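You operate a simulated robot arm through the tools that you are given. There is no shell and no other tool. Be economical: measure what you need, move in short steps, check, and stop when the job is done.

You run a simulated robot arm. Do the job below in one go: nothing can be reset, and whatever is moved stays where it is left.

JOB
Fill the blue cup to its lines, rinse the red brush in it and hang it in the DRY rack.
Fine: tank water, between the two lines; spout parked over the small white dish; the low table's racks; leave the other cups and brushes.

The check looks at the end state, three seconds after you hand in, the way a careful person would. Anything else that was tipped, shoved, dropped, spilled or broken makes it a failure.

ROBOT AND FRAMES
A 6-joint arm with a two-finger parallel gripper, fixed in place. Base frame: the origin is at the foot of the arm, x ahead of it, y to its left, z up; the work surface is at about z = 56. Readings come in cm, degrees, newtons and seconds.
With the tool pointing down near the work surface it reaches from about 10 to 58 cm from the base axis. Its first joint turns from -66.0 to 66.0 degrees. Payload 2.7 kg.
The TCP is the grasp point between the finger pads, 2.3 cm short of the fingertips. In the tool frame z runs along the fingers and y along their closing line. Largest opening 9.4 cm; finger width 3.8, thickness 1; the body of the gripper, 5.4 by 9.6 cm, starts 3.9 cm behind the TCP.
Orientation is told as [roll, pitch, yaw] about the base's x, y, z axes, in that order, counted from this pose: with the fingers straight down and closing along the base's y, the tool's x points along the base's -x, its y along +y and its z along -z.

CONTROLS
- The arm moves only by the tool apply_moves. Its argument "moves" is a list of rows, each an object (a shift or turn left out is 0, a gripper value left out holds the last) with "delta_pos": the shift along the tool's x, y, z in cm, a list of three; "angular": the turn, a rotation vector about the tool's x, y, z in degrees, a list of three. In form: [{"delta_pos": [dx, dy, dz], "angular": [ax, ay, az]}, ...]. A call has 1 to 20 rows; each row is the pose to reach, as a shift and turn from the pose commanded when the call began, along the tool's axes at that moment. "claw" is the opening, from 0 (shut) to 1 (fully open), set as the call begins (left out, the last holds). Rows are played at 5 a second. More than 5 cm and 8.6 degrees between two rows, or a gripper value outside its range, and nothing of the call is played. Where a pose cannot be reached the arm comes as near as it can. A force on the tool above 70 N (or 10 N above the force at the start of the call, whichever is more), or a blocked arm, ends the call early, and 0.2 s more pass. Each finger travels about 4.5 cm/s and halts on what it meets, pressing with about 25 N; the grip force reading is that of the motor and also rises with nothing between the fingers. The clock runs only during rows and for 0.2 s after the last one: add rows that repeat a pose to give the fingers time. The reply holds the time, the measured pose of the TCP, the force on the tool along the base axes, the opening and the grip force, in the units named above and with some noise, with the torque about the TCP (base axes, N m) and any sound that the robot's microphone picked up.
- Cameras (640 x 400 px; columns grow to the right, rows downward): "scene" is fixed at [7.08, -42.74, 140.35]; the picture's right is [0.82, -0.57, 0.00], its down [-0.33, -0.48, -0.81] and it looks along [0.46, 0.67, -0.58] (base axes); focal length 319 px, centre (320, 200). "wrist" rides on the gripper at [8.7, 1.6, -7.4] in the tool frame; the picture's right is [-0.18, 0.98, 0.00], its down [-0.58, -0.11, -0.81] and it looks along [-0.79, -0.15, 0.59] (tool axes); focal length 243 px, centre (320, 200). There is no depth. A picture from a camera that has moved, and an enlarged one, comes with that camera's place and axes in the base frame and with its lens.
- snapshot(camera): a new picture of that camera. The clock stands still meanwhile.
- enlarge(camera, box): a new picture of the part [left, top, right, bottom] of that camera's present view, enlarged. The clock stands still meanwhile.
- finish_job(): hands the job in; it is judged then, once.

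Go step by step. Nothing tells you positions but the pictures and the camera data: compare them with the known pose of the tool, close in by small moves and look again before you grip or let go. The budget is 120 turns and 64 pictures, counting those below and the enlarged ones. Unless the task says otherwise, let go and move clear before handing in, and close with one line.

The tools are called after ">>>" as a command line: name --argument value ..., lists and objects as JSON in quotes. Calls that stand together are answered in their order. apply_moves: Moves the arm, as the interface text tells. Its arguments: {"type":"object","properties":{"moves":{"type":"array"},"claw":{"type":"number"}},"required":["moves"]} The other tools are called the same way: snapshot (camera) takes a picture; enlarge (camera, box) takes an enlarged picture of a part of a camera's view; finish_job () hands the job in.

At the start:

```text
time: 0.0
tcp_pos: [34.4, 9.97, 109.29]
tool_rot: [-0.1, 0.0, 0.0]
wrist_force: [-0.1, 0.2, -0.5]
torque: [0.02, 0.0, 0.01]
gripper_width: 9.42
finger_force: 0.0
```

scene: 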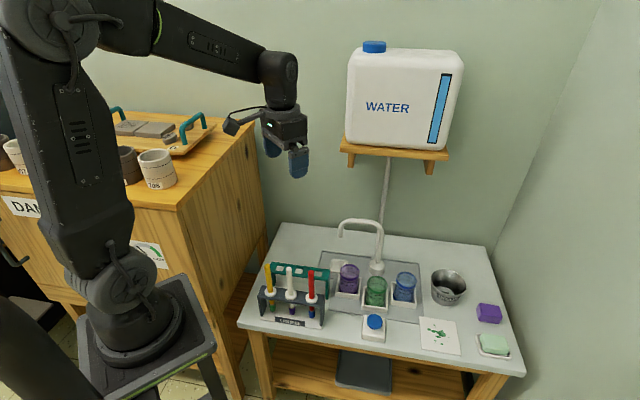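
wrist: 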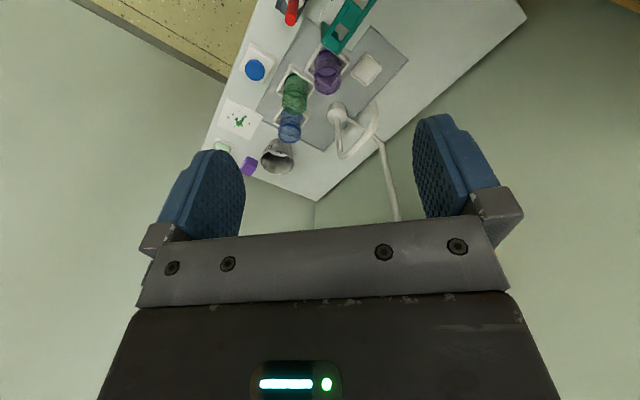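

I see a low table with a tap, three cups, a brush rack and a button. I'll look closer before measuring anything.

>>> enlarge --camera "scene" --box '[320, 200, 480, 300]'

>>> enlarge --camera "scene" --box '[240, 240, 400, 340]'

>>> enlarge --camera "wrist" --box '[190, 0, 430, 150]'

```text
4.00 times, centred on (400, 250) of scene
camera zoom: at [7.08, -42.74, 140.35], right [0.82, -0.57, 0.0], down [-0.33, -0.48, -0.81], along [0.46, 0.67, -0.58], focal length 1275 px, centre (0, 0)
```

zoom: 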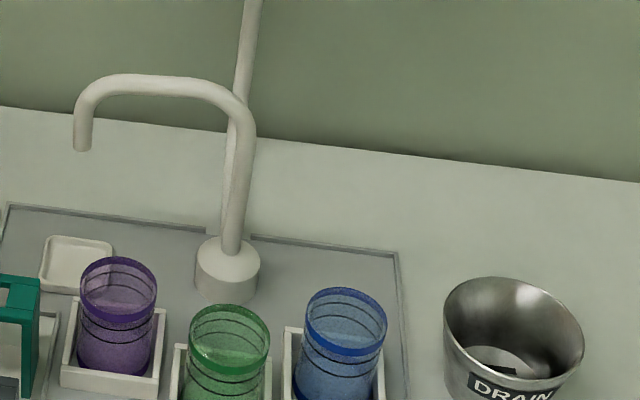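

```text
4.00 times, centred on (320, 290) of scene
camera zoom: at [7.08, -42.74, 140.35], right [0.82, -0.57, 0.0], down [-0.33, -0.48, -0.81], along [0.46, 0.67, -0.58], focal length 1275 px, centre (320, -160)
```

zoom: 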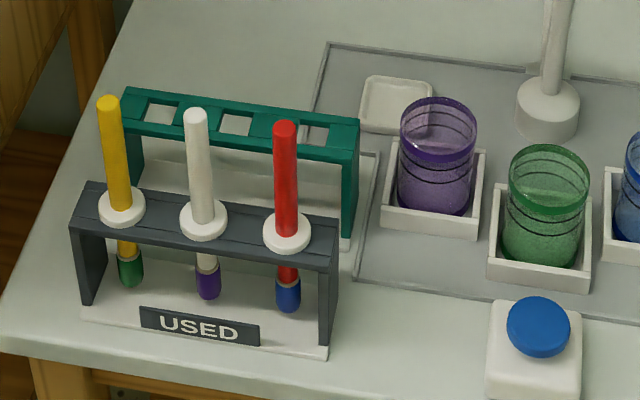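

```text
2.67 times, centred on (310, 75) of wrist
camera zoom: at [25.77, 11.55, 116.79], right [0.18, 0.98, 0.0], down [0.58, -0.11, 0.81], along [0.79, -0.15, -0.59], focal length 647 px, centre (347, 533)
```

zoom: 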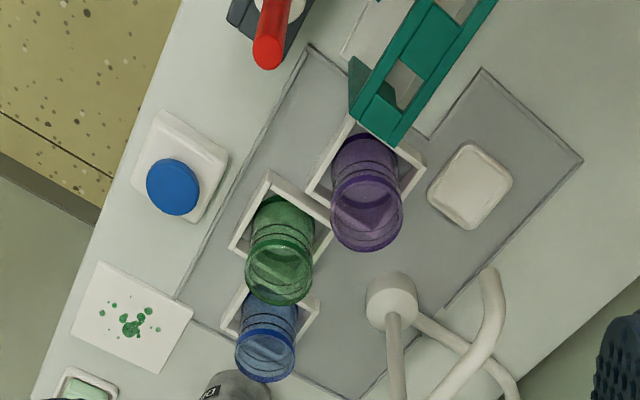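

The spout tip is about (57.4, 17.7, 69), already over the dish, and the tap post is near (66.7, 8.4). The cups lie on its arc, with blue around (65.4, -5.4), and the red brush is near (37.5, 5) with its collar at z 67. Reaching the far items needs a tilted tool, so I'll turn the wrist half round to keep the camera on top.

>>> apply_moves --moves '[{"angular": [0, 0, 8.2]}, {"angular": [0, 0, 16.4]}, {"angular": [0, 0, 24.6]}, {"angular": [0, 0, 32.8]}, {"angular": [0, 0, 41]}, {"angular": [0, 0, 49.2]}, {"angular": [0, 0, 57.4]}, {"angular": [0, 0, 65.6]}, {"angular": [0, 0, 73.8]}, {"angular": [0, 0, 82]}, {"angular": [0, 0, 90]}]'

```text
time: 2.4
tcp_pos: [34.44, 10.07, 109.29]
tool_rot: [-0.1, 0.0, -90.1]
wrist_force: [0.5, 1.1, -0.4]
torque: [-0.03, -0.01, 0.0]
gripper_width: 9.4
finger_force: 0.2
```

The first quarter turn worked, so I'll go on with the second.

>>> apply_moves --moves '[{"angular": [0, 0, 8.2]}, {"angular": [0, 0, 16.4]}, {"angular": [0, 0, 24.6]}, {"angular": [0, 0, 32.8]}, {"angular": [0, 0, 41]}, {"angular": [0, 0, 49.2]}, {"angular": [0, 0, 57.4]}, {"angular": [0, 0, 65.6]}, {"angular": [0, 0, 73.8]}, {"angular": [0, 0, 82]}, {"angular": [0, 0, 90]}]'

```text
time: 4.8
tcp_pos: [35.22, -5.22, 106.1]
tool_rot: [-3.5, 0.6, -176.7]
wrist_force: [0.6, 0.2, 0.1]
torque: [-0.02, 0.0, 0.0]
gripper_width: 9.39
finger_force: 0.0
out of reach, approached as far as the arm can: row 8, 9, 10, 11
```

The wrist stops about 12° short of a full flip. A heading about 20–35° to the left is enough, so I'll back off to yaw -145 and then tilt.

>>> apply_moves --moves '[{"angular": [0, 0, -8]}, {"angular": [0, 0, -16]}, {"angular": [0, 0, -24]}, {"angular": [0, 0, -32]}, {"angular": [0, 0, -35]}, {"angular": [0, 0, -35]}]'

```text
time: 6.2
tcp_pos: [35.06, -5.23, 106.11]
tool_rot: [-2.6, 2.5, -141.6]
wrist_force: [-0.4, 0.7, 0.3]
torque: [0.01, 0.01, 0.02]
gripper_width: 9.41
finger_force: 0.1
```

>>> apply_moves --moves '[{"angular": [-2.6, -2.5, 0]}, {"angular": [-2.6, -2.5, 0]}]'

>>> apply_moves --moves '[{"angular": [0, 7.5, 0]}, {"angular": [0, 15, 0]}, {"angular": [0, 22.5, 0]}, {"angular": [0, 30, 0]}, {"angular": [0, 37.5, 0]}, {"angular": [0, 45, 0]}, {"angular": [0, 50, 0]}, {"angular": [0, 50, 0]}]'

>>> snapshot --camera "wrist"

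```text
time: 6.8
tcp_pos: [35.33, -5.2, 106.19]
tool_rot: [0.1, 0.1, -141.7]
wrist_force: [-0.1, 0.2, -0.7]
torque: [0.02, 0.0, -0.01]
gripper_width: 9.37
finger_force: 0.1
```

```text
time: 8.6
tcp_pos: [35.1, -5.22, 106.19]
tool_rot: [0.1, 50.0, -141.4]
wrist_force: [0.2, 0.2, 0.0]
torque: [-0.04, -0.01, 0.01]
gripper_width: 9.38
finger_force: 0.1
```

```text
58 pictures are left
camera wrist: at [36.05, -6.59, 117.66], right [0.52, -0.84, -0.14], down [-0.84, -0.53, 0.07], along [-0.14, 0.08, -0.99], focal length 243 px, centre (320, 200)
```

wrist: 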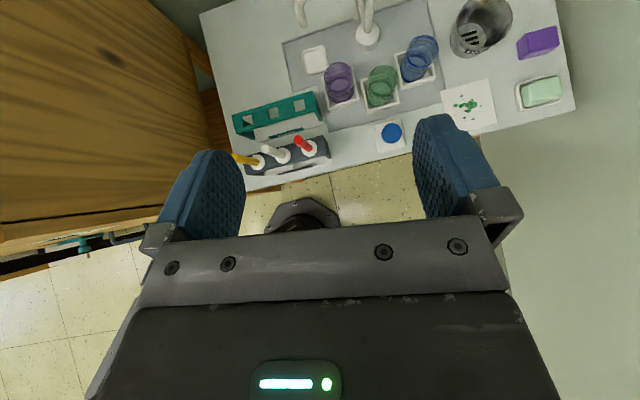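

>>> enlarge --camera "wrist" --box '[300, 0, 460, 100]'

>>> enlarge --camera "scene" --box '[350, 255, 430, 305]'

>>> enlarge --camera "wrist" --box '[220, 80, 348, 180]'

```text
4.00 times, centred on (380, 50) of wrist
camera zoom: at [36.05, -6.59, 117.66], right [0.52, -0.84, -0.14], down [-0.84, -0.53, 0.07], along [-0.14, 0.08, -0.99], focal length 970 px, centre (80, 800)
```

zoom: 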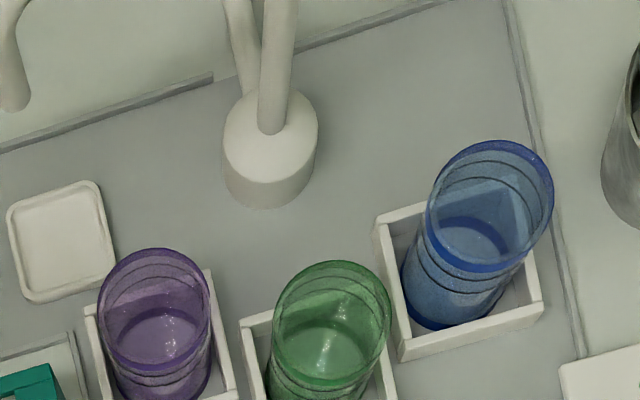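

```text
8.00 times, centred on (390, 280) of scene
camera zoom: at [7.08, -42.74, 140.35], right [0.82, -0.57, 0.0], down [-0.33, -0.48, -0.81], along [0.46, 0.67, -0.58], focal length 2549 px, centre (-240, -440)
```

zoom: 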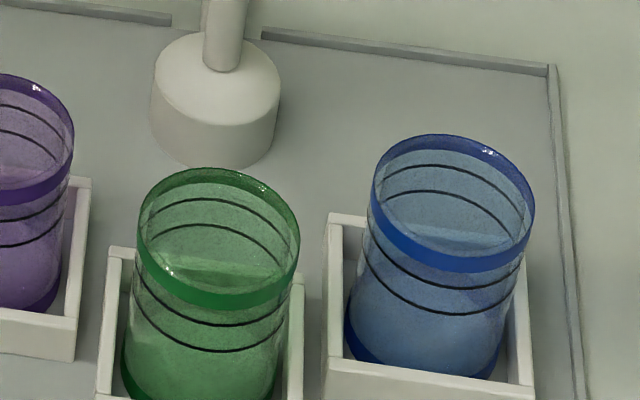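

```text
4.00 times, centred on (284, 130) of wrist
camera zoom: at [36.05, -6.59, 117.66], right [0.52, -0.84, -0.14], down [-0.84, -0.53, 0.07], along [-0.14, 0.08, -0.99], focal length 970 px, centre (464, 480)
```

zoom: 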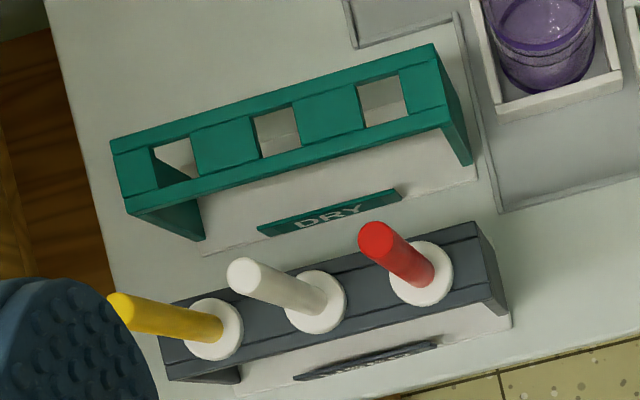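

Blue looks empty below its two lines, and the button is at about (50.3, -7.3, 60). Now I'll approach the spout's down-tube from behind and above, and look again there.

>>> apply_moves --moves '[{"delta_pos": [-0.48, -0.5, 4.14]}, {"delta_pos": [-0.95, -1, 8.28]}, {"delta_pos": [-1.43, -1.5, 12.4]}, {"delta_pos": [-1.9, -2, 16.6]}, {"delta_pos": [-2.38, -2.5, 20.7]}, {"delta_pos": [-2.85, -3, 24.8]}, {"delta_pos": [-3.3, -3.5, 29]}, {"delta_pos": [-3.8, -4, 33.1]}, {"delta_pos": [-3.8, -4, 33.1]}]'

>>> snapshot --camera "wrist"

>>> snapshot --camera "scene"

```text
time: 10.6
tcp_pos: [50.56, 12.1, 81.89]
tool_rot: [0.0, 50.0, -141.5]
wrist_force: [-0.3, -0.3, -0.3]
torque: [-0.05, 0.01, 0.01]
gripper_width: 9.39
finger_force: 0.0
```

```text
54 pictures are left
camera wrist: at [51.51, 10.82, 93.4], right [0.52, -0.84, -0.14], down [-0.84, -0.53, 0.07], along [-0.14, 0.08, -0.99], focal length 243 px, centre (320, 200)
```

wrist: 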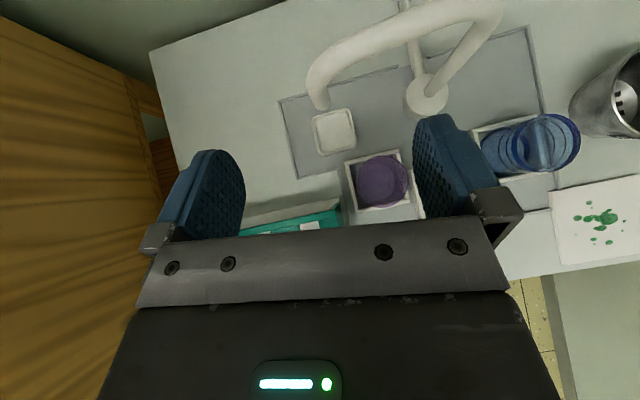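

```text
53 pictures are left
```

scene: 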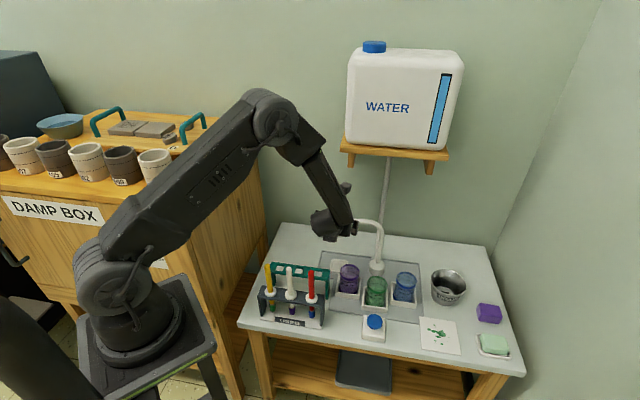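

The tube tip comes out at about (56.1, 17.0, 70.7). I'll drop to tube height while still behind it and look.

>>> apply_moves --moves '[{"delta_pos": [-3.1, -0.2, 3.3]}, {"delta_pos": [-6.25, -0.4, 6.55]}, {"delta_pos": [-6.25, -0.4, 6.55]}]'

>>> snapshot --camera "wrist"

>>> enlarge --camera "scene" --box '[280, 180, 440, 280]'

```text
time: 11.4
tcp_pos: [51.24, 13.07, 72.99]
tool_rot: [0.0, 50.0, -141.4]
wrist_force: [0.0, -0.2, 0.2]
torque: [0.01, -0.03, 0.01]
gripper_width: 9.4
finger_force: 0.1
```

```text
52 pictures are left
camera wrist: at [52.04, 11.71, 84.48], right [0.52, -0.84, -0.14], down [-0.84, -0.53, 0.07], along [-0.14, 0.08, -0.99], focal length 243 px, centre (320, 200)
```

wrist: 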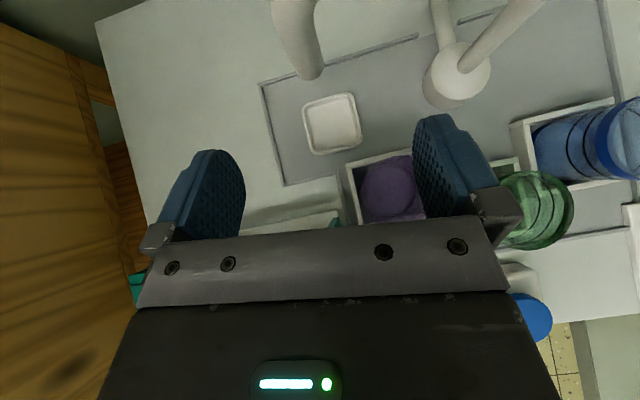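

```text
4.00 times, centred on (360, 230) of scene
camera zoom: at [7.08, -42.74, 140.35], right [0.82, -0.57, 0.0], down [-0.33, -0.48, -0.81], along [0.46, 0.67, -0.58], focal length 1275 px, centre (160, 80)
```

zoom: 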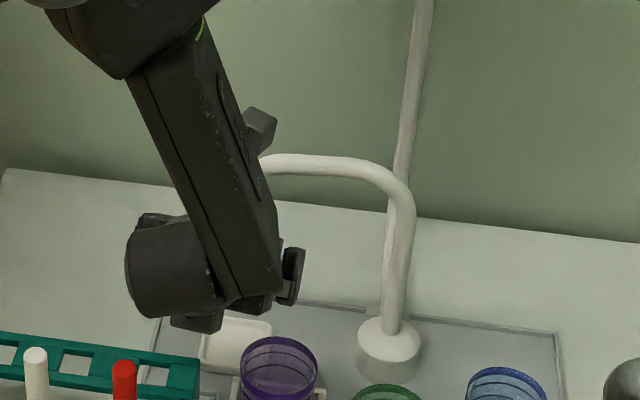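

The wrist rays agree: the tube is at about (56.0, 17.2) with its tip at z 70.2. I'll narrow the fingers and move forward around it.

>>> apply_moves --moves '[{"delta_pos": [-1.15, -0.3, 0.96]}, {"delta_pos": [0.2, -0.3, 2.6]}, {"delta_pos": [1.55, -0.3, 4.2]}, {"delta_pos": [2.9, -0.3, 5.79]}, {"delta_pos": [2.9, -0.3, 5.79]}]' --claw 0.55

>>> snapshot --camera "wrist"

>>> enlarge --camera "scene" --box '[280, 180, 440, 280]'

```text
time: 12.6
tcp_pos: [56.06, 17.26, 71.47]
tool_rot: [0.1, 50.0, -141.5]
wrist_force: [-0.2, -1.0, -0.1]
torque: [0.0, 0.02, -0.03]
gripper_width: 5.18
finger_force: 0.1
```

```text
50 pictures are left
camera wrist: at [56.84, 15.82, 83.04], right [0.52, -0.84, -0.14], down [-0.84, -0.53, 0.07], along [-0.14, 0.08, -0.99], focal length 243 px, centre (320, 200)
```

wrist: 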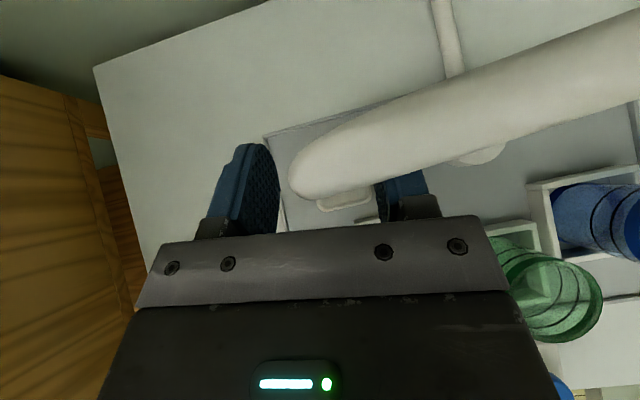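

```text
4.00 times, centred on (360, 230) of scene
camera zoom: at [7.08, -42.74, 140.36], right [0.82, -0.57, 0.0], down [-0.33, -0.48, -0.81], along [0.46, 0.67, -0.58], focal length 1275 px, centre (160, 80)
```

zoom: 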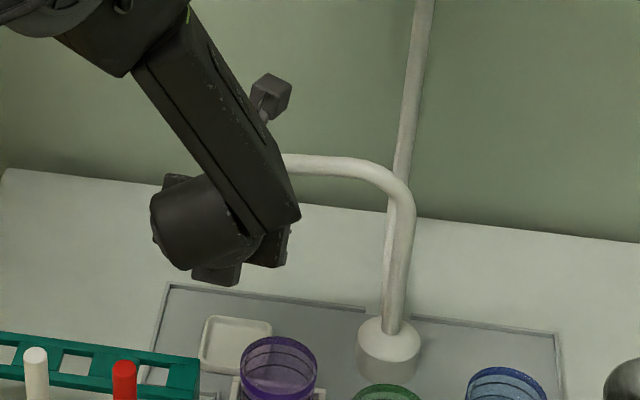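

The tube is between the fingers, so I'll close on it.

>>> apply_moves --moves '[{}, {}, {}, {}, {}]' --claw 0

```text
time: 13.8
tcp_pos: [56.04, 17.1, 71.68]
tool_rot: [0.0, 50.0, -141.9]
wrist_force: [12.3, -11.1, -4.0]
torque: [0.91, 1.21, -0.09]
gripper_width: 1.64
finger_force: 44.9
```

The tube is gripped (1.64 cm wide). I'll test the swing with a small step along the arc.

>>> apply_moves --moves '[{"delta_pos": [-0.48, 0.21, -0.57]}, {"delta_pos": [-0.96, 0.43, -1.14]}, {"delta_pos": [-0.96, 0.43, -1.14]}]'

```text
time: 14.6
tcp_pos: [55.1, 15.82, 71.62]
tool_rot: [0.1, 50.0, -141.5]
wrist_force: [18.8, -10.4, -2.6]
torque: [0.64, 1.31, 0.14]
gripper_width: 1.63
finger_force: 44.6
```

It swings freely, with some inward pull, so I'll tighten the radius a little and go on.

>>> apply_moves --moves '[{"delta_pos": [-0.57, 0.55, -0.68]}, {"delta_pos": [-1.14, 1.11, -1.36]}, {"delta_pos": [-1.7, 1.65, -2.03]}, {"delta_pos": [-2.26, 2.2, -2.7]}, {"delta_pos": [-2.26, 2.2, -2.7]}]'

```text
time: 15.8
tcp_pos: [53.28, 12.06, 71.51]
tool_rot: [-0.1, 49.9, -141.4]
wrist_force: [-33.3, 10.3, 27.8]
torque: [0.64, 0.83, 0.24]
gripper_width: 1.6
finger_force: 45.0
```

Now the force points outward. The measured points fit a centre of (66.7, 8.35) and radius 13.85, so I'll follow that arc.

>>> apply_moves --moves '[{"delta_pos": [-0.78, 0.44, -0.93]}, {"delta_pos": [-1.34, 1.28, -1.6]}, {"delta_pos": [-1.85, 2.2, -2.2]}, {"delta_pos": [-2.31, 3.17, -2.76]}, {"delta_pos": [-2.31, 3.17, -2.76]}]'

```text
time: 17.0
tcp_pos: [52.88, 7.19, 71.43]
tool_rot: [0.1, 49.8, -141.7]
wrist_force: [14.1, 1.3, -25.3]
torque: [0.57, 0.75, -0.1]
gripper_width: 1.56
finger_force: 44.3
```

>>> apply_moves --moves '[{"delta_pos": [-0.34, 1.09, -0.41]}, {"delta_pos": [-0.68, 2.16, -0.81]}, {"delta_pos": [-0.96, 3.28, -1.14]}, {"delta_pos": [-1.17, 4.44, -1.39]}, {"delta_pos": [-1.32, 5.61, -1.57]}, {"delta_pos": [-1.4, 6.81, -1.66]}, {"delta_pos": [-1.41, 8.01, -1.68]}, {"delta_pos": [-1.36, 9.2, -1.62]}, {"delta_pos": [-1.36, 9.2, -1.62]}]'

```text
time: 19.0
tcp_pos: [56.79, -1.3, 71.64]
tool_rot: [0.1, 49.9, -141.5]
wrist_force: [2.7, 6.0, -13.4]
torque: [-0.26, -0.02, 0.27]
gripper_width: 1.56
finger_force: 44.8
```

The spout is over green now. I'll take the last stretch to blue.

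>>> apply_moves --moves '[{"delta_pos": [0.18, 1.66, 0.21]}, {"delta_pos": [0.5, 3.27, 0.6]}, {"delta_pos": [0.94, 4.8, 1.12]}, {"delta_pos": [1.5, 6.24, 1.78]}, {"delta_pos": [2.16, 7.56, 2.57]}, {"delta_pos": [2.16, 7.56, 2.57]}]'

>>> snapshot --camera "wrist"

>>> enlarge --camera "scene" --box '[320, 210, 480, 310]'

```text
time: 20.4
tcp_pos: [64.16, -4.95, 71.63]
tool_rot: [-0.1, 50.1, -141.5]
wrist_force: [-0.4, 12.6, -7.2]
torque: [-0.36, -0.46, 0.28]
gripper_width: 1.56
finger_force: 44.8
```

```text
48 pictures are left
camera wrist: at [65.1, -6.26, 83.04], right [0.52, -0.84, -0.14], down [-0.84, -0.53, 0.07], along [-0.14, 0.08, -0.99], focal length 243 px, centre (320, 200)
```

wrist: 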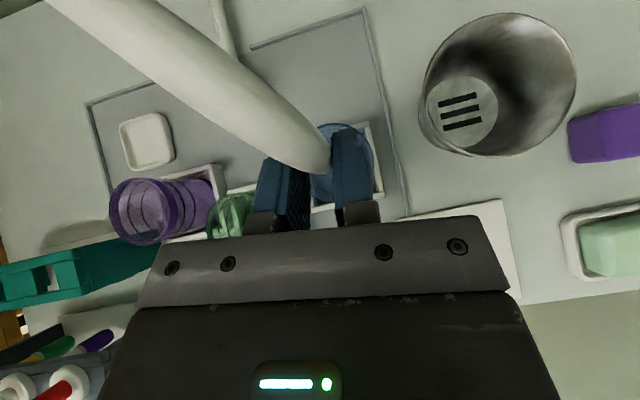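

```text
4.00 times, centred on (400, 260) of scene
camera zoom: at [7.09, -42.71, 140.36], right [0.82, -0.57, 0.0], down [-0.33, -0.48, -0.81], along [0.46, 0.67, -0.58], focal length 1275 px, centre (0, -40)
```

zoom: 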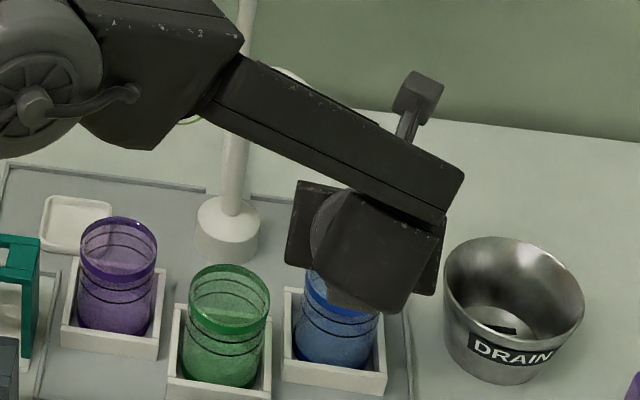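

The spout is nearly over the blue cup's centre (about 65.2, -4.6). I'll nudge it about 0.7 cm further and then release.

>>> apply_moves --moves '[{"delta_pos": [0.32, 0.55, 0.38]}, {"delta_pos": [0.32, 0.55, 0.38]}]'

>>> apply_moves --moves '[{}, {}, {}]' --claw 0.4

>>> snapshot --camera "wrist"

```text
time: 21.0
tcp_pos: [64.96, -4.94, 71.63]
tool_rot: [0.1, 50.0, -141.5]
wrist_force: [-0.8, 18.5, -4.3]
torque: [-0.14, -0.81, 0.3]
gripper_width: 1.57
finger_force: 45.4
```

```text
time: 21.8
tcp_pos: [65.0, -5.17, 71.58]
tool_rot: [0.2, 50.0, -141.5]
wrist_force: [-0.2, -0.3, -0.1]
torque: [-0.02, 0.02, 0.02]
gripper_width: 3.73
finger_force: 0.1
```

```text
46 pictures are left
camera wrist: at [65.85, -6.55, 83.04], right [0.52, -0.84, -0.14], down [-0.84, -0.53, 0.07], along [-0.14, 0.08, -0.99], focal length 243 px, centre (320, 200)
```

wrist: 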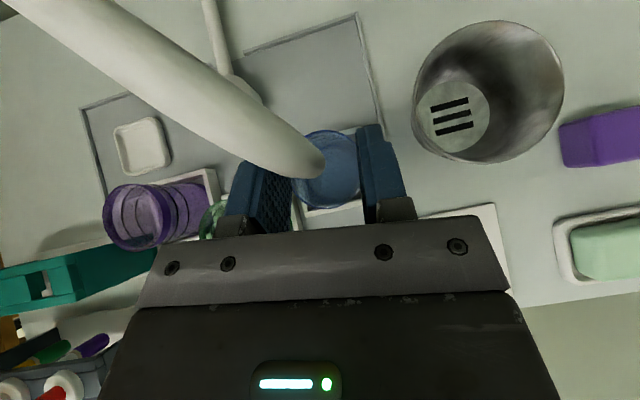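

The spout sits over the blue cup. I'll back the gripper out, raise it and close the fingers, ready for the button.

>>> apply_moves --moves '[{"delta_pos": [-2.25, 0, -2.68]}, {"delta_pos": [-4.5, 0, -5.36]}, {"delta_pos": [-1.5, 0, -8]}, {"delta_pos": [1.6, 0, -10.5]}, {"delta_pos": [4.69, 0, -13.08]}, {"delta_pos": [4.69, 0, -13.08]}]'

>>> apply_moves --moves '[{"angular": [0, -8, 0]}, {"angular": [0, -16, 0]}, {"angular": [0, -24, 0]}, {"angular": [0, -32, 0]}, {"angular": [0, -40, 0]}, {"angular": [0, -40, 0]}]' --claw 0

>>> enlarge --camera "scene" --box '[320, 210, 480, 310]'

```text
time: 23.2
tcp_pos: [59.46, -9.51, 83.8]
tool_rot: [0.1, 50.0, -141.5]
wrist_force: [0.0, 0.2, 0.1]
torque: [0.01, 0.03, 0.0]
gripper_width: 3.77
finger_force: 0.1
```

```text
time: 24.6
tcp_pos: [59.39, -9.65, 83.48]
tool_rot: [0.1, 9.9, -141.6]
wrist_force: [1.3, 0.1, -0.4]
torque: [-0.01, 0.02, 0.02]
gripper_width: 0.01
finger_force: 24.8
```

```text
4.00 times, centred on (400, 260) of scene
camera zoom: at [7.08, -42.74, 140.35], right [0.82, -0.57, 0.0], down [-0.33, -0.48, -0.81], along [0.46, 0.67, -0.58], focal length 1275 px, centre (0, -40)
```

zoom: 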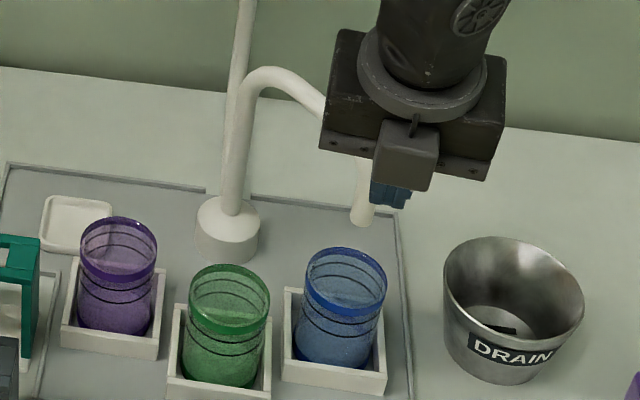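

The spout tip is over the blue cup. Next I'll move above the button at about (50.3, -7.3) and look.

>>> apply_moves --moves '[{"delta_pos": [-2, -2.5, -0.35]}, {"delta_pos": [-4, -5, -0.7]}, {"delta_pos": [-5.9, -7.5, -1.04]}, {"delta_pos": [-6.7, -7.5, 3.5]}, {"delta_pos": [-7.5, -7.5, 8]}, {"delta_pos": [-8.2, -7.5, 12]}, {"delta_pos": [-8.2, -7.5, 12]}]'

>>> snapshot --camera "scene"

>>> snapshot --camera "wrist"

```text
time: 26.2
tcp_pos: [50.0, -7.25, 70.24]
tool_rot: [0.1, 10.0, -141.6]
wrist_force: [0.5, -1.2, -0.1]
torque: [-0.04, 0.0, 0.01]
gripper_width: 0.0
finger_force: 24.7
```

```text
44 pictures are left
```

scene: 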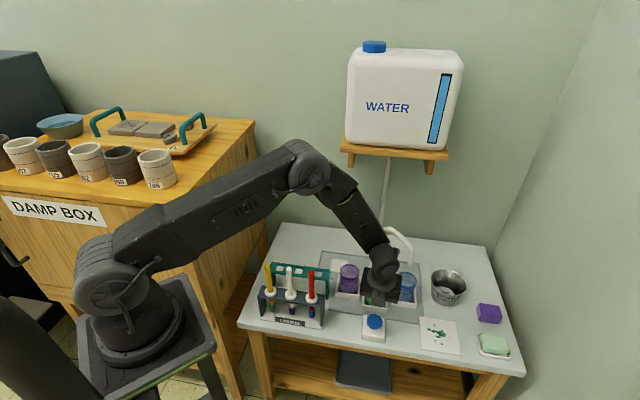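

```text
43 pictures are left
camera wrist: at [56.76, -4.13, 79.17], right [0.47, -0.88, -0.03], down [-0.63, -0.36, 0.69], along [-0.62, -0.31, -0.72], focal length 243 px, centre (320, 200)
```

wrist: 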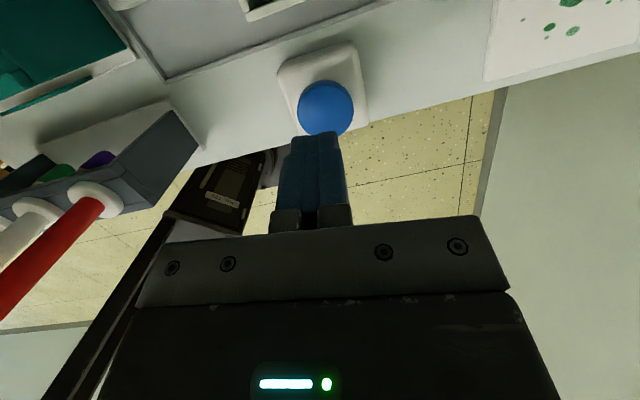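

>>> apply_moves --moves '[{"delta_pos": [-0.8, 0.4, 3.4]}, {"delta_pos": [-1.5, 0.4, 6.4]}, {"delta_pos": [-1.5, 0.4, 6.4]}]'

>>> snapshot --camera "wrist"

>>> enlarge --camera "scene" --box '[320, 250, 448, 330]'

```text
time: 27.0
tcp_pos: [50.14, -7.87, 63.66]
tool_rot: [0.1, 9.9, -141.7]
wrist_force: [-0.3, 0.2, 1.9]
torque: [-0.01, 0.06, -0.01]
gripper_width: 0.0
finger_force: 25.0
```

```text
42 pictures are left
camera wrist: at [56.7, -4.71, 72.52], right [0.47, -0.88, -0.03], down [-0.63, -0.36, 0.69], along [-0.62, -0.31, -0.72], focal length 243 px, centre (320, 200)
```

wrist: 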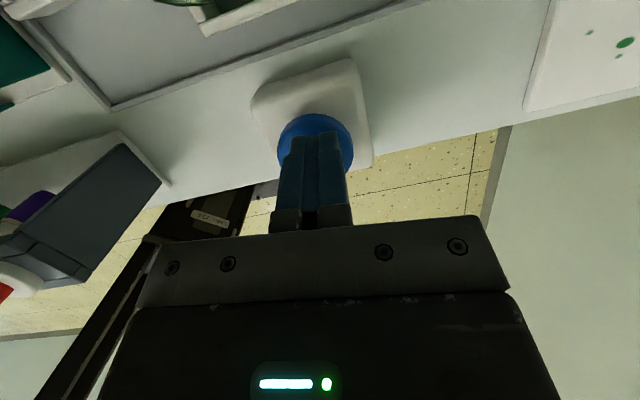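

```text
5.00 times, centred on (384, 290) of scene
camera zoom: at [7.07, -42.74, 140.36], right [0.82, -0.57, 0.0], down [-0.33, -0.48, -0.81], along [0.46, 0.67, -0.58], focal length 1593 px, centre (0, -250)
```

zoom: 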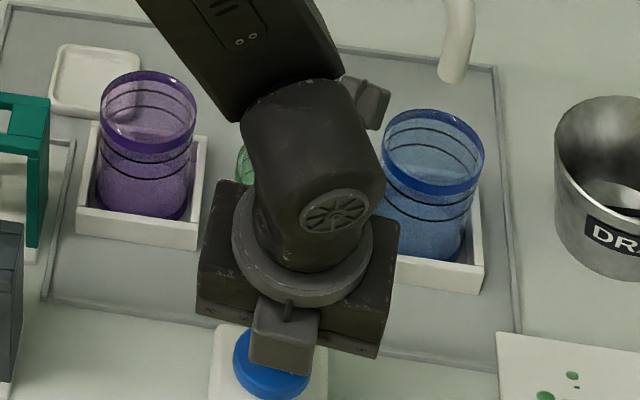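

The fingertip is over the button and I can still see the blue cup. I'll press slightly and release.

>>> apply_moves --moves '[{"delta_pos": [-0.1, 0, 0.5]}, {"delta_pos": [-0.1, 0, 0.5]}]'

```text
time: 27.6
tcp_pos: [49.99, -7.93, 63.13]
tool_rot: [0.1, 10.0, -141.6]
wrist_force: [0.5, 1.5, 2.7]
torque: [0.01, 0.03, -0.01]
gripper_width: 0.01
finger_force: 25.1
heard: click
```

>>> enlarge --camera "scene" --box '[378, 250, 442, 310]'

```text
6.67 times, centred on (410, 280) of scene
camera zoom: at [7.07, -42.74, 140.36], right [0.82, -0.57, 0.0], down [-0.33, -0.48, -0.81], along [0.46, 0.67, -0.58], focal length 2124 px, centre (-280, -333)
```

zoom: 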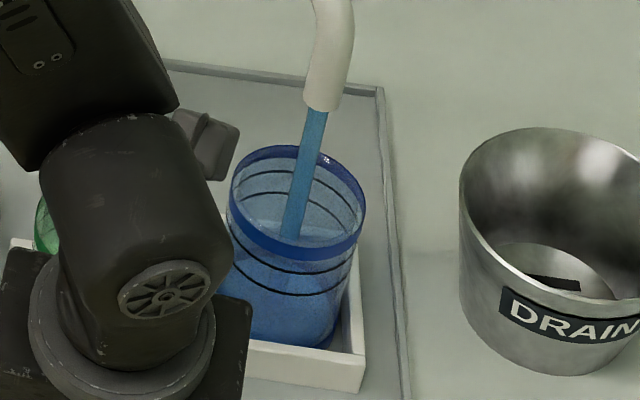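

Water is flowing into the blue cup. I'll release now to learn whether it stops.

>>> apply_moves --moves '[{"delta_pos": [0.15, 0, -0.8]}]'

>>> enlarge --camera "scene" --box '[378, 250, 442, 310]'

```text
time: 28.0
tcp_pos: [50.11, -7.95, 63.95]
tool_rot: [0.1, 10.0, -141.6]
wrist_force: [-0.1, 0.1, -0.2]
torque: [0.02, 0.0, -0.03]
gripper_width: 0.0
finger_force: 25.1
```

```text
6.67 times, centred on (410, 280) of scene
camera zoom: at [7.08, -42.74, 140.36], right [0.82, -0.57, 0.0], down [-0.33, -0.48, -0.81], along [0.46, 0.67, -0.58], focal length 2124 px, centre (-280, -333)
```

zoom: 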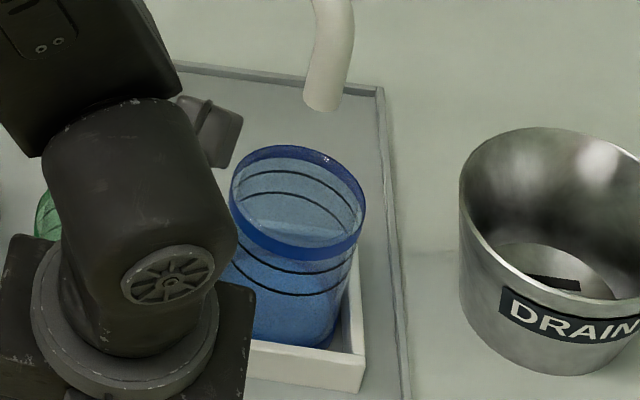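

The button is hold-to-flow. I'll give it a pulse of about 1 s and compare levels.

>>> apply_moves --moves '[{"delta_pos": [-0.15, 0, 0.8]}, {"delta_pos": [-0.15, 0, 0.8]}, {"delta_pos": [-0.15, 0, 0.8]}, {"delta_pos": [-0.15, 0, 0.8]}, {"delta_pos": [-0.15, 0, 0.8]}, {"delta_pos": [0, 0, 0]}]'

>>> enlarge --camera "scene" --box '[392, 265, 424, 305]'

```text
time: 29.4
tcp_pos: [49.94, -7.98, 63.99]
tool_rot: [0.0, 9.9, -141.6]
wrist_force: [0.6, -0.5, 0.7]
torque: [-0.02, 0.01, 0.02]
gripper_width: 0.0
finger_force: 24.8
heard: click
```

```text
10.00 times, centred on (408, 285) of scene
camera zoom: at [7.08, -42.74, 140.35], right [0.82, -0.57, 0.0], down [-0.33, -0.48, -0.81], along [0.46, 0.67, -0.58], focal length 3186 px, centre (-560, -650)
```

zoom: 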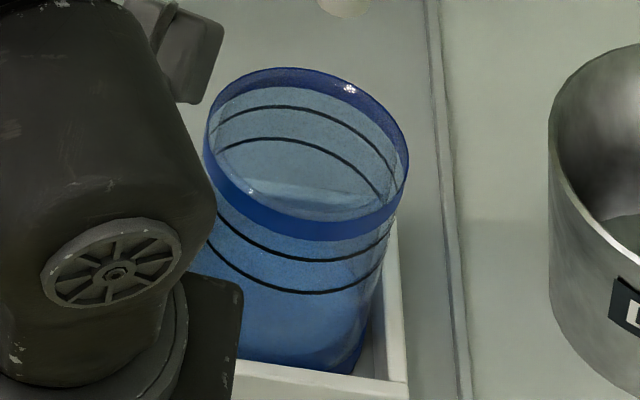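

>>> apply_moves --moves '[{"delta_pos": [-0.15, 0, 0.8]}, {"delta_pos": [-0.15, 0, 0.8]}, {"delta_pos": [-0.15, 0, 0.8]}, {"delta_pos": [-0.15, 0, 0.8]}, {"delta_pos": [-0.15, 0, 0.8]}, {"delta_pos": [0, 0, 0]}]'

>>> enlarge --camera "scene" --box '[392, 265, 424, 305]'

```text
time: 30.8
tcp_pos: [49.97, -8.03, 64.15]
tool_rot: [0.0, 10.0, -141.5]
wrist_force: [-0.5, -0.1, -0.7]
torque: [-0.03, 0.0, -0.02]
gripper_width: 0.0
finger_force: 24.4
heard: click
```

```text
10.00 times, centred on (408, 285) of scene
camera zoom: at [7.08, -42.74, 140.35], right [0.82, -0.57, 0.0], down [-0.33, -0.48, -0.81], along [0.46, 0.67, -0.58], focal length 3186 px, centre (-560, -650)
```

zoom: 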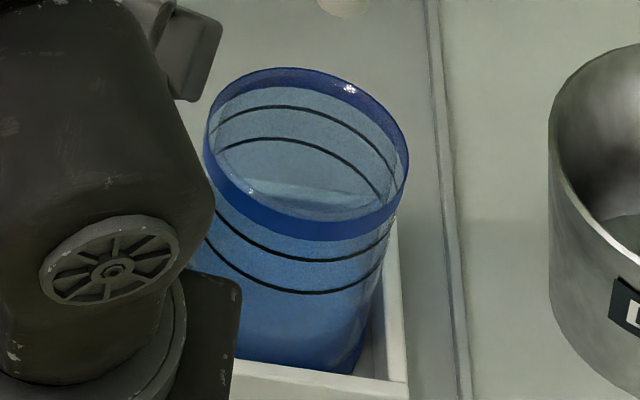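

>>> enlarge --camera "scene" --box '[408, 278, 436, 306]'

```text
14.29 times, centred on (422, 292) of scene
camera zoom: at [7.08, -42.74, 140.35], right [0.82, -0.57, 0.0], down [-0.33, -0.48, -0.81], along [0.46, 0.67, -0.58], focal length 4552 px, centre (-1137, -1114)
```

zoom: 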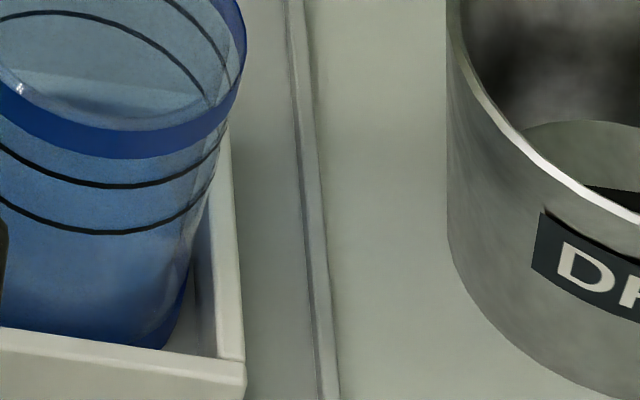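

The level is hard to read from here. I'll lift off the button and look from beside the cup with the wrist camera.

>>> apply_moves --moves '[{"delta_pos": [0.55, 0, -4]}, {"delta_pos": [1.1, 0, -7.93]}, {"delta_pos": [1.1, 3.4, -7.93]}, {"delta_pos": [1.1, 6.8, -7.93]}, {"delta_pos": [1.1, 6.8, -7.93], "angular": [0, 8, 0]}, {"delta_pos": [1.1, 6.8, -7.93], "angular": [0, 16, 0]}, {"delta_pos": [1.1, 6.8, -7.93], "angular": [0, 24, 0]}, {"delta_pos": [1.1, 6.8, -7.93], "angular": [0, 32, 0]}, {"delta_pos": [1.1, 6.8, -7.93], "angular": [0, 40, 0]}, {"delta_pos": [1.1, 6.8, -7.93], "angular": [0, 48, 0]}, {"delta_pos": [1.1, 6.8, -7.93], "angular": [0, 56, 0]}, {"delta_pos": [1.1, 6.8, -7.93], "angular": [0, 64, 0]}, {"delta_pos": [1.1, 6.8, -7.93], "angular": [0, 70, 0]}, {"delta_pos": [1.1, 6.8, -7.93], "angular": [0, 70, 0]}]'

>>> snapshot --camera "wrist"

```text
time: 33.8
tcp_pos: [54.06, -13.49, 72.07]
tool_rot: [0.6, 80.0, -141.1]
wrist_force: [0.2, 0.5, -0.4]
torque: [0.01, 0.02, 0.01]
gripper_width: 0.01
finger_force: 25.2
```

```text
35 pictures are left
camera wrist: at [50.45, -18.36, 81.89], right [0.59, -0.79, -0.18], down [-0.77, -0.47, -0.43], along [0.26, 0.39, -0.88], focal length 243 px, centre (320, 200)
```

wrist: 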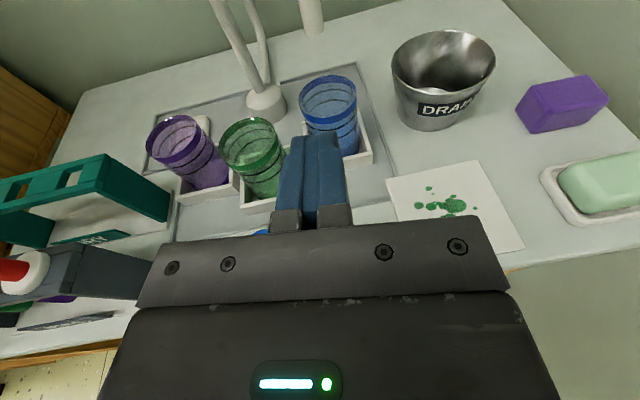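

>>> enlarge --camera "wrist" --box '[280, 65, 376, 165]'

>>> enlarge --camera "wrist" --box '[212, 105, 296, 205]'

```text
4.00 times, centred on (328, 115) of wrist
camera zoom: at [50.45, -18.36, 81.89], right [0.59, -0.79, -0.18], down [-0.77, -0.47, -0.43], along [0.26, 0.39, -0.88], focal length 970 px, centre (288, 540)
```

zoom: 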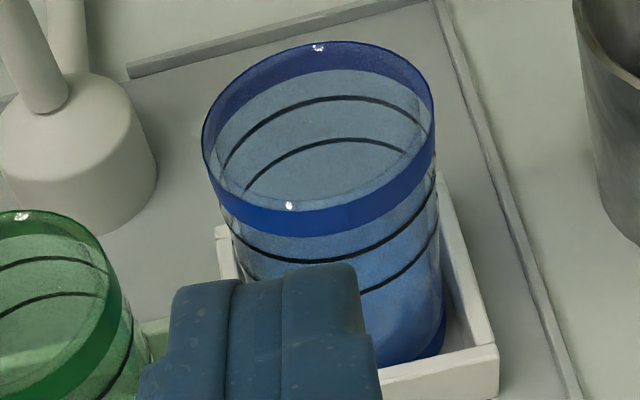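

```text
4.00 times, centred on (254, 155) of wrist
camera zoom: at [50.45, -18.36, 81.89], right [0.59, -0.79, -0.18], down [-0.77, -0.47, -0.43], along [0.26, 0.39, -0.88], focal length 970 px, centre (584, 380)
```

zoom: 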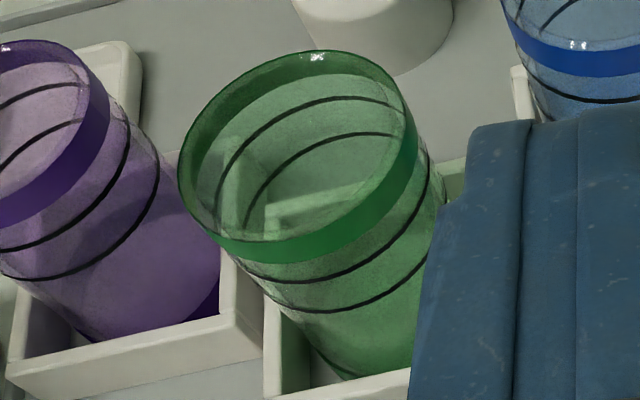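

>>> enlarge --camera "wrist" --box '[300, 75, 348, 105]'

>>> enlarge --camera "wrist" --box '[328, 105, 376, 160]'

```text
13.33 times, centred on (324, 90) of wrist
camera zoom: at [50.45, -18.36, 81.89], right [0.59, -0.79, -0.18], down [-0.77, -0.47, -0.43], along [0.26, 0.39, -0.88], focal length 3235 px, centre (267, 1667)
```

zoom: 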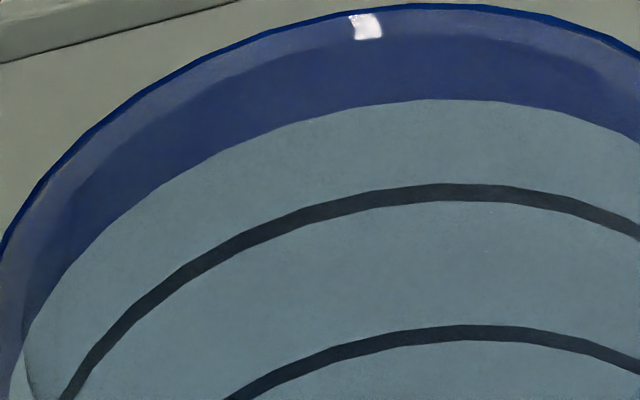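

```text
7.27 times, centred on (352, 132) of wrist
camera zoom: at [50.45, -18.36, 81.89], right [0.59, -0.79, -0.18], down [-0.77, -0.47, -0.43], along [0.26, 0.39, -0.88], focal length 1764 px, centre (87, 691)
```

zoom: 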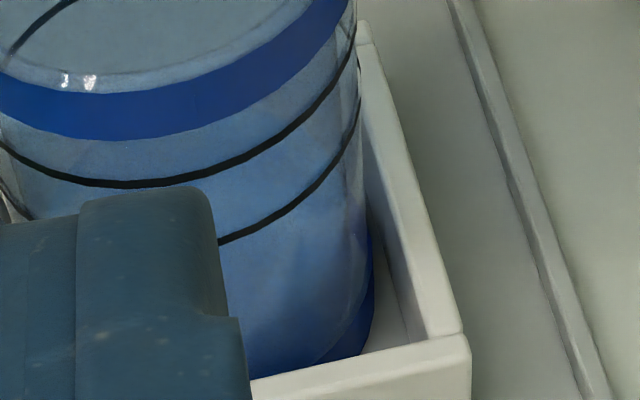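

>>> apply_moves --moves '[{"delta_pos": [1.5, 0, 0.5]}, {"delta_pos": [3, 0, 1.5], "angular": [0, -8, 0]}, {"delta_pos": [4.05, 0, 3], "angular": [0, -16, 0]}, {"delta_pos": [4.05, 0, 4.5], "angular": [0, -24, 0]}, {"delta_pos": [4.05, 0, 5.68], "angular": [0, -30, 0]}, {"delta_pos": [4.05, 0, 5.68], "angular": [0, -30, 0]}]'

>>> snapshot --camera "wrist"

```text
time: 35.2
tcp_pos: [59.07, -9.48, 75.09]
tool_rot: [0.1, 49.9, -141.5]
wrist_force: [0.1, 0.7, 1.2]
torque: [0.01, 0.01, -0.01]
gripper_width: 0.02
finger_force: 25.4
```

```text
30 pictures are left
camera wrist: at [59.92, -10.87, 86.56], right [0.52, -0.84, -0.14], down [-0.84, -0.53, 0.07], along [-0.14, 0.08, -0.99], focal length 243 px, centre (320, 200)
```

wrist: 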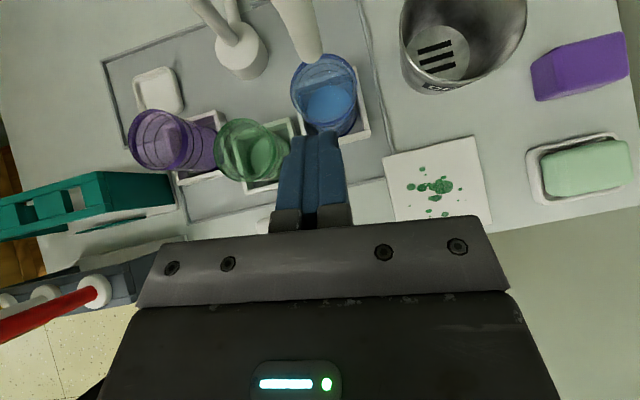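

>>> enlarge --camera "wrist" --box '[280, 45, 376, 145]'

```text
4.00 times, centred on (328, 95) of wrist
camera zoom: at [59.92, -10.87, 86.56], right [0.52, -0.84, -0.14], down [-0.84, -0.53, 0.07], along [-0.14, 0.08, -0.99], focal length 970 px, centre (288, 620)
```

zoom: 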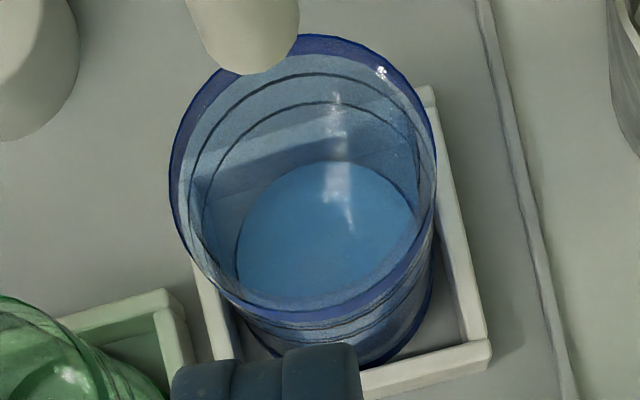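

From above I can see the water disc clearly. It is at z ≈ 59, and the lines are at about 62.4 and 63.9. I'll go back to the button for a longer measured pulse.

>>> apply_moves --moves '[{"delta_pos": [-0.8, -1.4, -0.95], "angular": [0, -8, 0]}, {"delta_pos": [-1.6, -2.8, -1.9], "angular": [0, -16, 0]}, {"delta_pos": [-2.4, -4.2, -2.8], "angular": [0, -24, 0]}, {"delta_pos": [-3.2, -5.6, -3.7], "angular": [0, -32, 0]}, {"delta_pos": [-3.9, -6.76, -4.66], "angular": [0, -40, 0]}, {"delta_pos": [-3.9, -6.76, -4.66], "angular": [0, -40, 0]}]'

>>> apply_moves --moves '[{"delta_pos": [-0.65, 0, 3.7]}, {"delta_pos": [-1.3, 0, 7.4]}, {"delta_pos": [-1.93, 0, 10.9]}, {"delta_pos": [-1.93, 0, 10.9]}]'

```text
time: 36.6
tcp_pos: [50.04, -7.96, 75.09]
tool_rot: [0.1, 9.9, -141.6]
wrist_force: [0.2, -0.6, 0.1]
torque: [-0.01, 0.01, 0.01]
gripper_width: 0.02
finger_force: 24.6
```

```text
time: 37.6
tcp_pos: [50.1, -8.12, 63.93]
tool_rot: [0.1, 10.0, -141.6]
wrist_force: [0.0, 0.1, 1.0]
torque: [-0.05, 0.03, 0.02]
gripper_width: 0.02
finger_force: 25.3
```

>>> apply_moves --moves '[{"delta_pos": [-0.14, 0, 0.8]}, {"delta_pos": [-0.14, 0, 0.8]}, {"delta_pos": [-0.14, 0, 0.8]}, {"delta_pos": [-0.14, 0, 0.8]}, {"delta_pos": [-0.14, 0, 0.8]}, {"delta_pos": [-0.14, 0, 0.8]}, {"delta_pos": [-0.14, 0, 0.8]}, {"delta_pos": [-0.14, 0, 0.8]}, {"delta_pos": [-0.14, 0, 0.8]}, {"delta_pos": [-0.14, 0, 0.8]}, {"delta_pos": [-0.14, 0, 0.8]}, {"delta_pos": [-0.14, 0, 0.8]}, {"delta_pos": [-0.14, 0, 0.8]}, {"delta_pos": [-0.14, 0, 0.8]}, {"delta_pos": [-0.14, 0, 0.8]}, {"delta_pos": [0, 0, 0]}]'

>>> enlarge --camera "scene" --box '[392, 265, 424, 305]'

```text
time: 41.0
tcp_pos: [49.9, -8.0, 63.99]
tool_rot: [0.0, 9.9, -141.7]
wrist_force: [-0.5, -0.3, 1.0]
torque: [0.05, 0.01, -0.02]
gripper_width: 0.0
finger_force: 25.0
heard: click
```

```text
10.00 times, centred on (408, 285) of scene
camera zoom: at [7.08, -42.74, 140.36], right [0.82, -0.57, 0.0], down [-0.33, -0.48, -0.81], along [0.46, 0.67, -0.58], focal length 3186 px, centre (-560, -650)
```

zoom: 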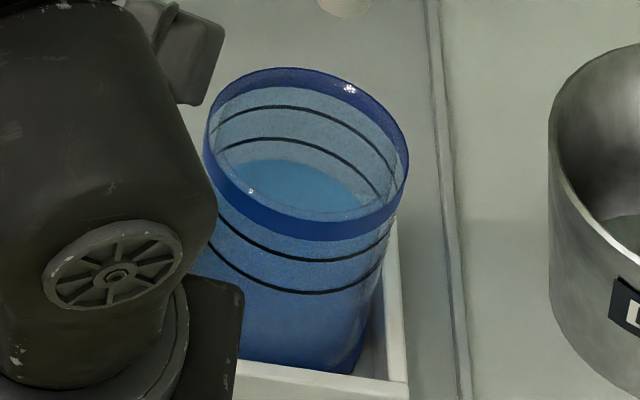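

Now the surface shows from the scene camera, about 1 cm below the lower line, and it rises about 0.8 cm/s. I'll add about 1.6 s.

>>> apply_moves --moves '[{"delta_pos": [-0.14, 0, 0.8]}, {"delta_pos": [-0.14, 0, 0.8]}, {"delta_pos": [-0.14, 0, 0.8]}, {"delta_pos": [-0.14, 0, 0.8]}, {"delta_pos": [-0.14, 0, 0.8]}, {"delta_pos": [-0.14, 0, 0.8]}, {"delta_pos": [-0.14, 0, 0.8]}, {"delta_pos": [-0.14, 0, 0.8]}, {"delta_pos": [0, 0, 0]}]'

>>> enlarge --camera "scene" --box '[392, 265, 424, 305]'

```text
time: 43.0
tcp_pos: [49.97, -8.05, 63.95]
tool_rot: [0.0, 10.1, -141.6]
wrist_force: [0.0, 0.3, -0.2]
torque: [0.03, 0.0, -0.01]
gripper_width: 0.01
finger_force: 25.1
heard: click
```

```text
10.00 times, centred on (408, 285) of scene
camera zoom: at [7.08, -42.74, 140.36], right [0.82, -0.57, 0.0], down [-0.33, -0.48, -0.81], along [0.46, 0.67, -0.58], focal length 3186 px, centre (-560, -650)
```

zoom: 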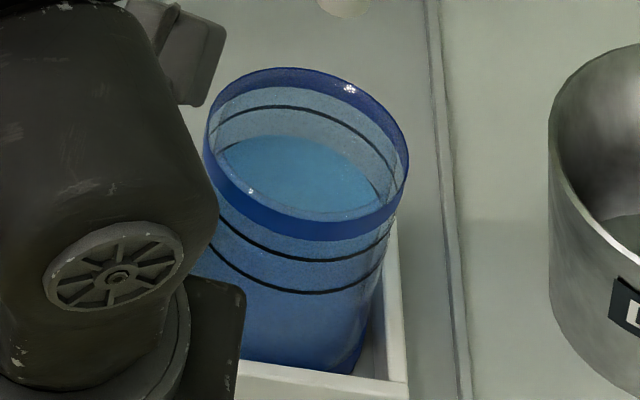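

The water is right at the lower line, so I'll add about 0.8 s to bring it midway.

>>> apply_moves --moves '[{"delta_pos": [-0.14, 0, 0.8]}, {"delta_pos": [-0.14, 0, 0.8]}, {"delta_pos": [-0.14, 0, 0.8]}, {"delta_pos": [-0.14, 0, 0.8]}, {"delta_pos": [0, 0, 0]}]'

>>> enlarge --camera "scene" --box '[392, 265, 424, 305]'

```text
time: 44.2
tcp_pos: [49.93, -8.04, 63.85]
tool_rot: [0.0, 10.0, -141.6]
wrist_force: [0.4, -0.7, 0.8]
torque: [-0.02, 0.01, -0.03]
gripper_width: 0.01
finger_force: 24.9
heard: click
```

```text
10.00 times, centred on (408, 285) of scene
camera zoom: at [7.08, -42.74, 140.36], right [0.82, -0.57, 0.0], down [-0.33, -0.48, -0.81], along [0.46, 0.67, -0.58], focal length 3186 px, centre (-560, -650)
```

zoom: 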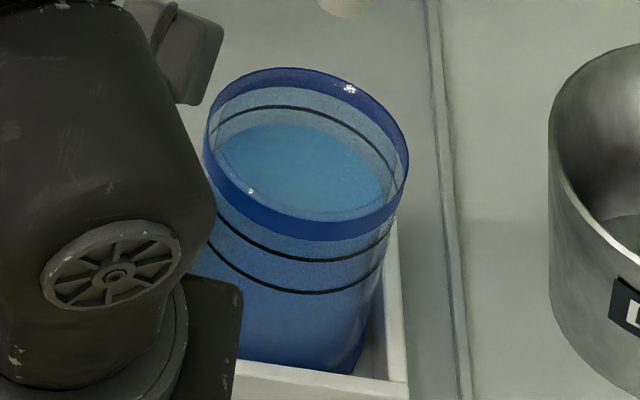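

The level is midway between the lines. Next I'll return to the spout to park it.

>>> apply_moves --moves '[{"delta_pos": [0.85, 0, -4.8]}, {"delta_pos": [1.7, 0, -9.6]}, {"delta_pos": [2.6, 0, -14.5]}, {"delta_pos": [3.48, 0, -19.3]}, {"delta_pos": [4.75, 1.4, -19.3], "angular": [0, 8, 0]}, {"delta_pos": [6, 2.8, -19.2], "angular": [0, 16, 0]}, {"delta_pos": [7.3, 4.2, -19], "angular": [0, 24, 0]}, {"delta_pos": [8.6, 5.6, -18.8], "angular": [0, 32, 0]}, {"delta_pos": [9.85, 7.07, -18.57], "angular": [0, 40, 0]}, {"delta_pos": [9.85, 7.07, -18.57], "angular": [0, 40, 0]}]' --claw 0.4

```text
time: 46.4
tcp_pos: [59.5, -9.42, 84.06]
tool_rot: [0.1, 50.0, -141.5]
wrist_force: [-0.5, 0.8, 0.8]
torque: [-0.05, -0.02, -0.05]
gripper_width: 3.77
finger_force: 0.1
```

>>> apply_moves --moves '[{"delta_pos": [-3.2, 0, 2.7]}, {"delta_pos": [-6.4, 0, 5.4]}, {"delta_pos": [-9.54, 0, 8]}, {"delta_pos": [-8, 0, 9.8]}, {"delta_pos": [-6.5, 0, 11.6]}, {"delta_pos": [-5.04, 0, 13.36]}, {"delta_pos": [-5.04, 0, 13.36]}]'

>>> apply_moves --moves '[{}, {}, {}, {}]' --claw 0

```text
time: 48.0
tcp_pos: [65.01, -5.01, 71.37]
tool_rot: [0.1, 50.0, -141.5]
wrist_force: [-0.7, 0.1, -0.2]
torque: [0.01, 0.02, -0.03]
gripper_width: 3.78
finger_force: 0.1
```

```text
time: 49.0
tcp_pos: [64.85, -4.79, 71.53]
tool_rot: [0.0, 50.0, -141.4]
wrist_force: [0.4, 13.7, -0.9]
torque: [-0.46, -0.45, 0.1]
gripper_width: 1.54
finger_force: 45.0
```

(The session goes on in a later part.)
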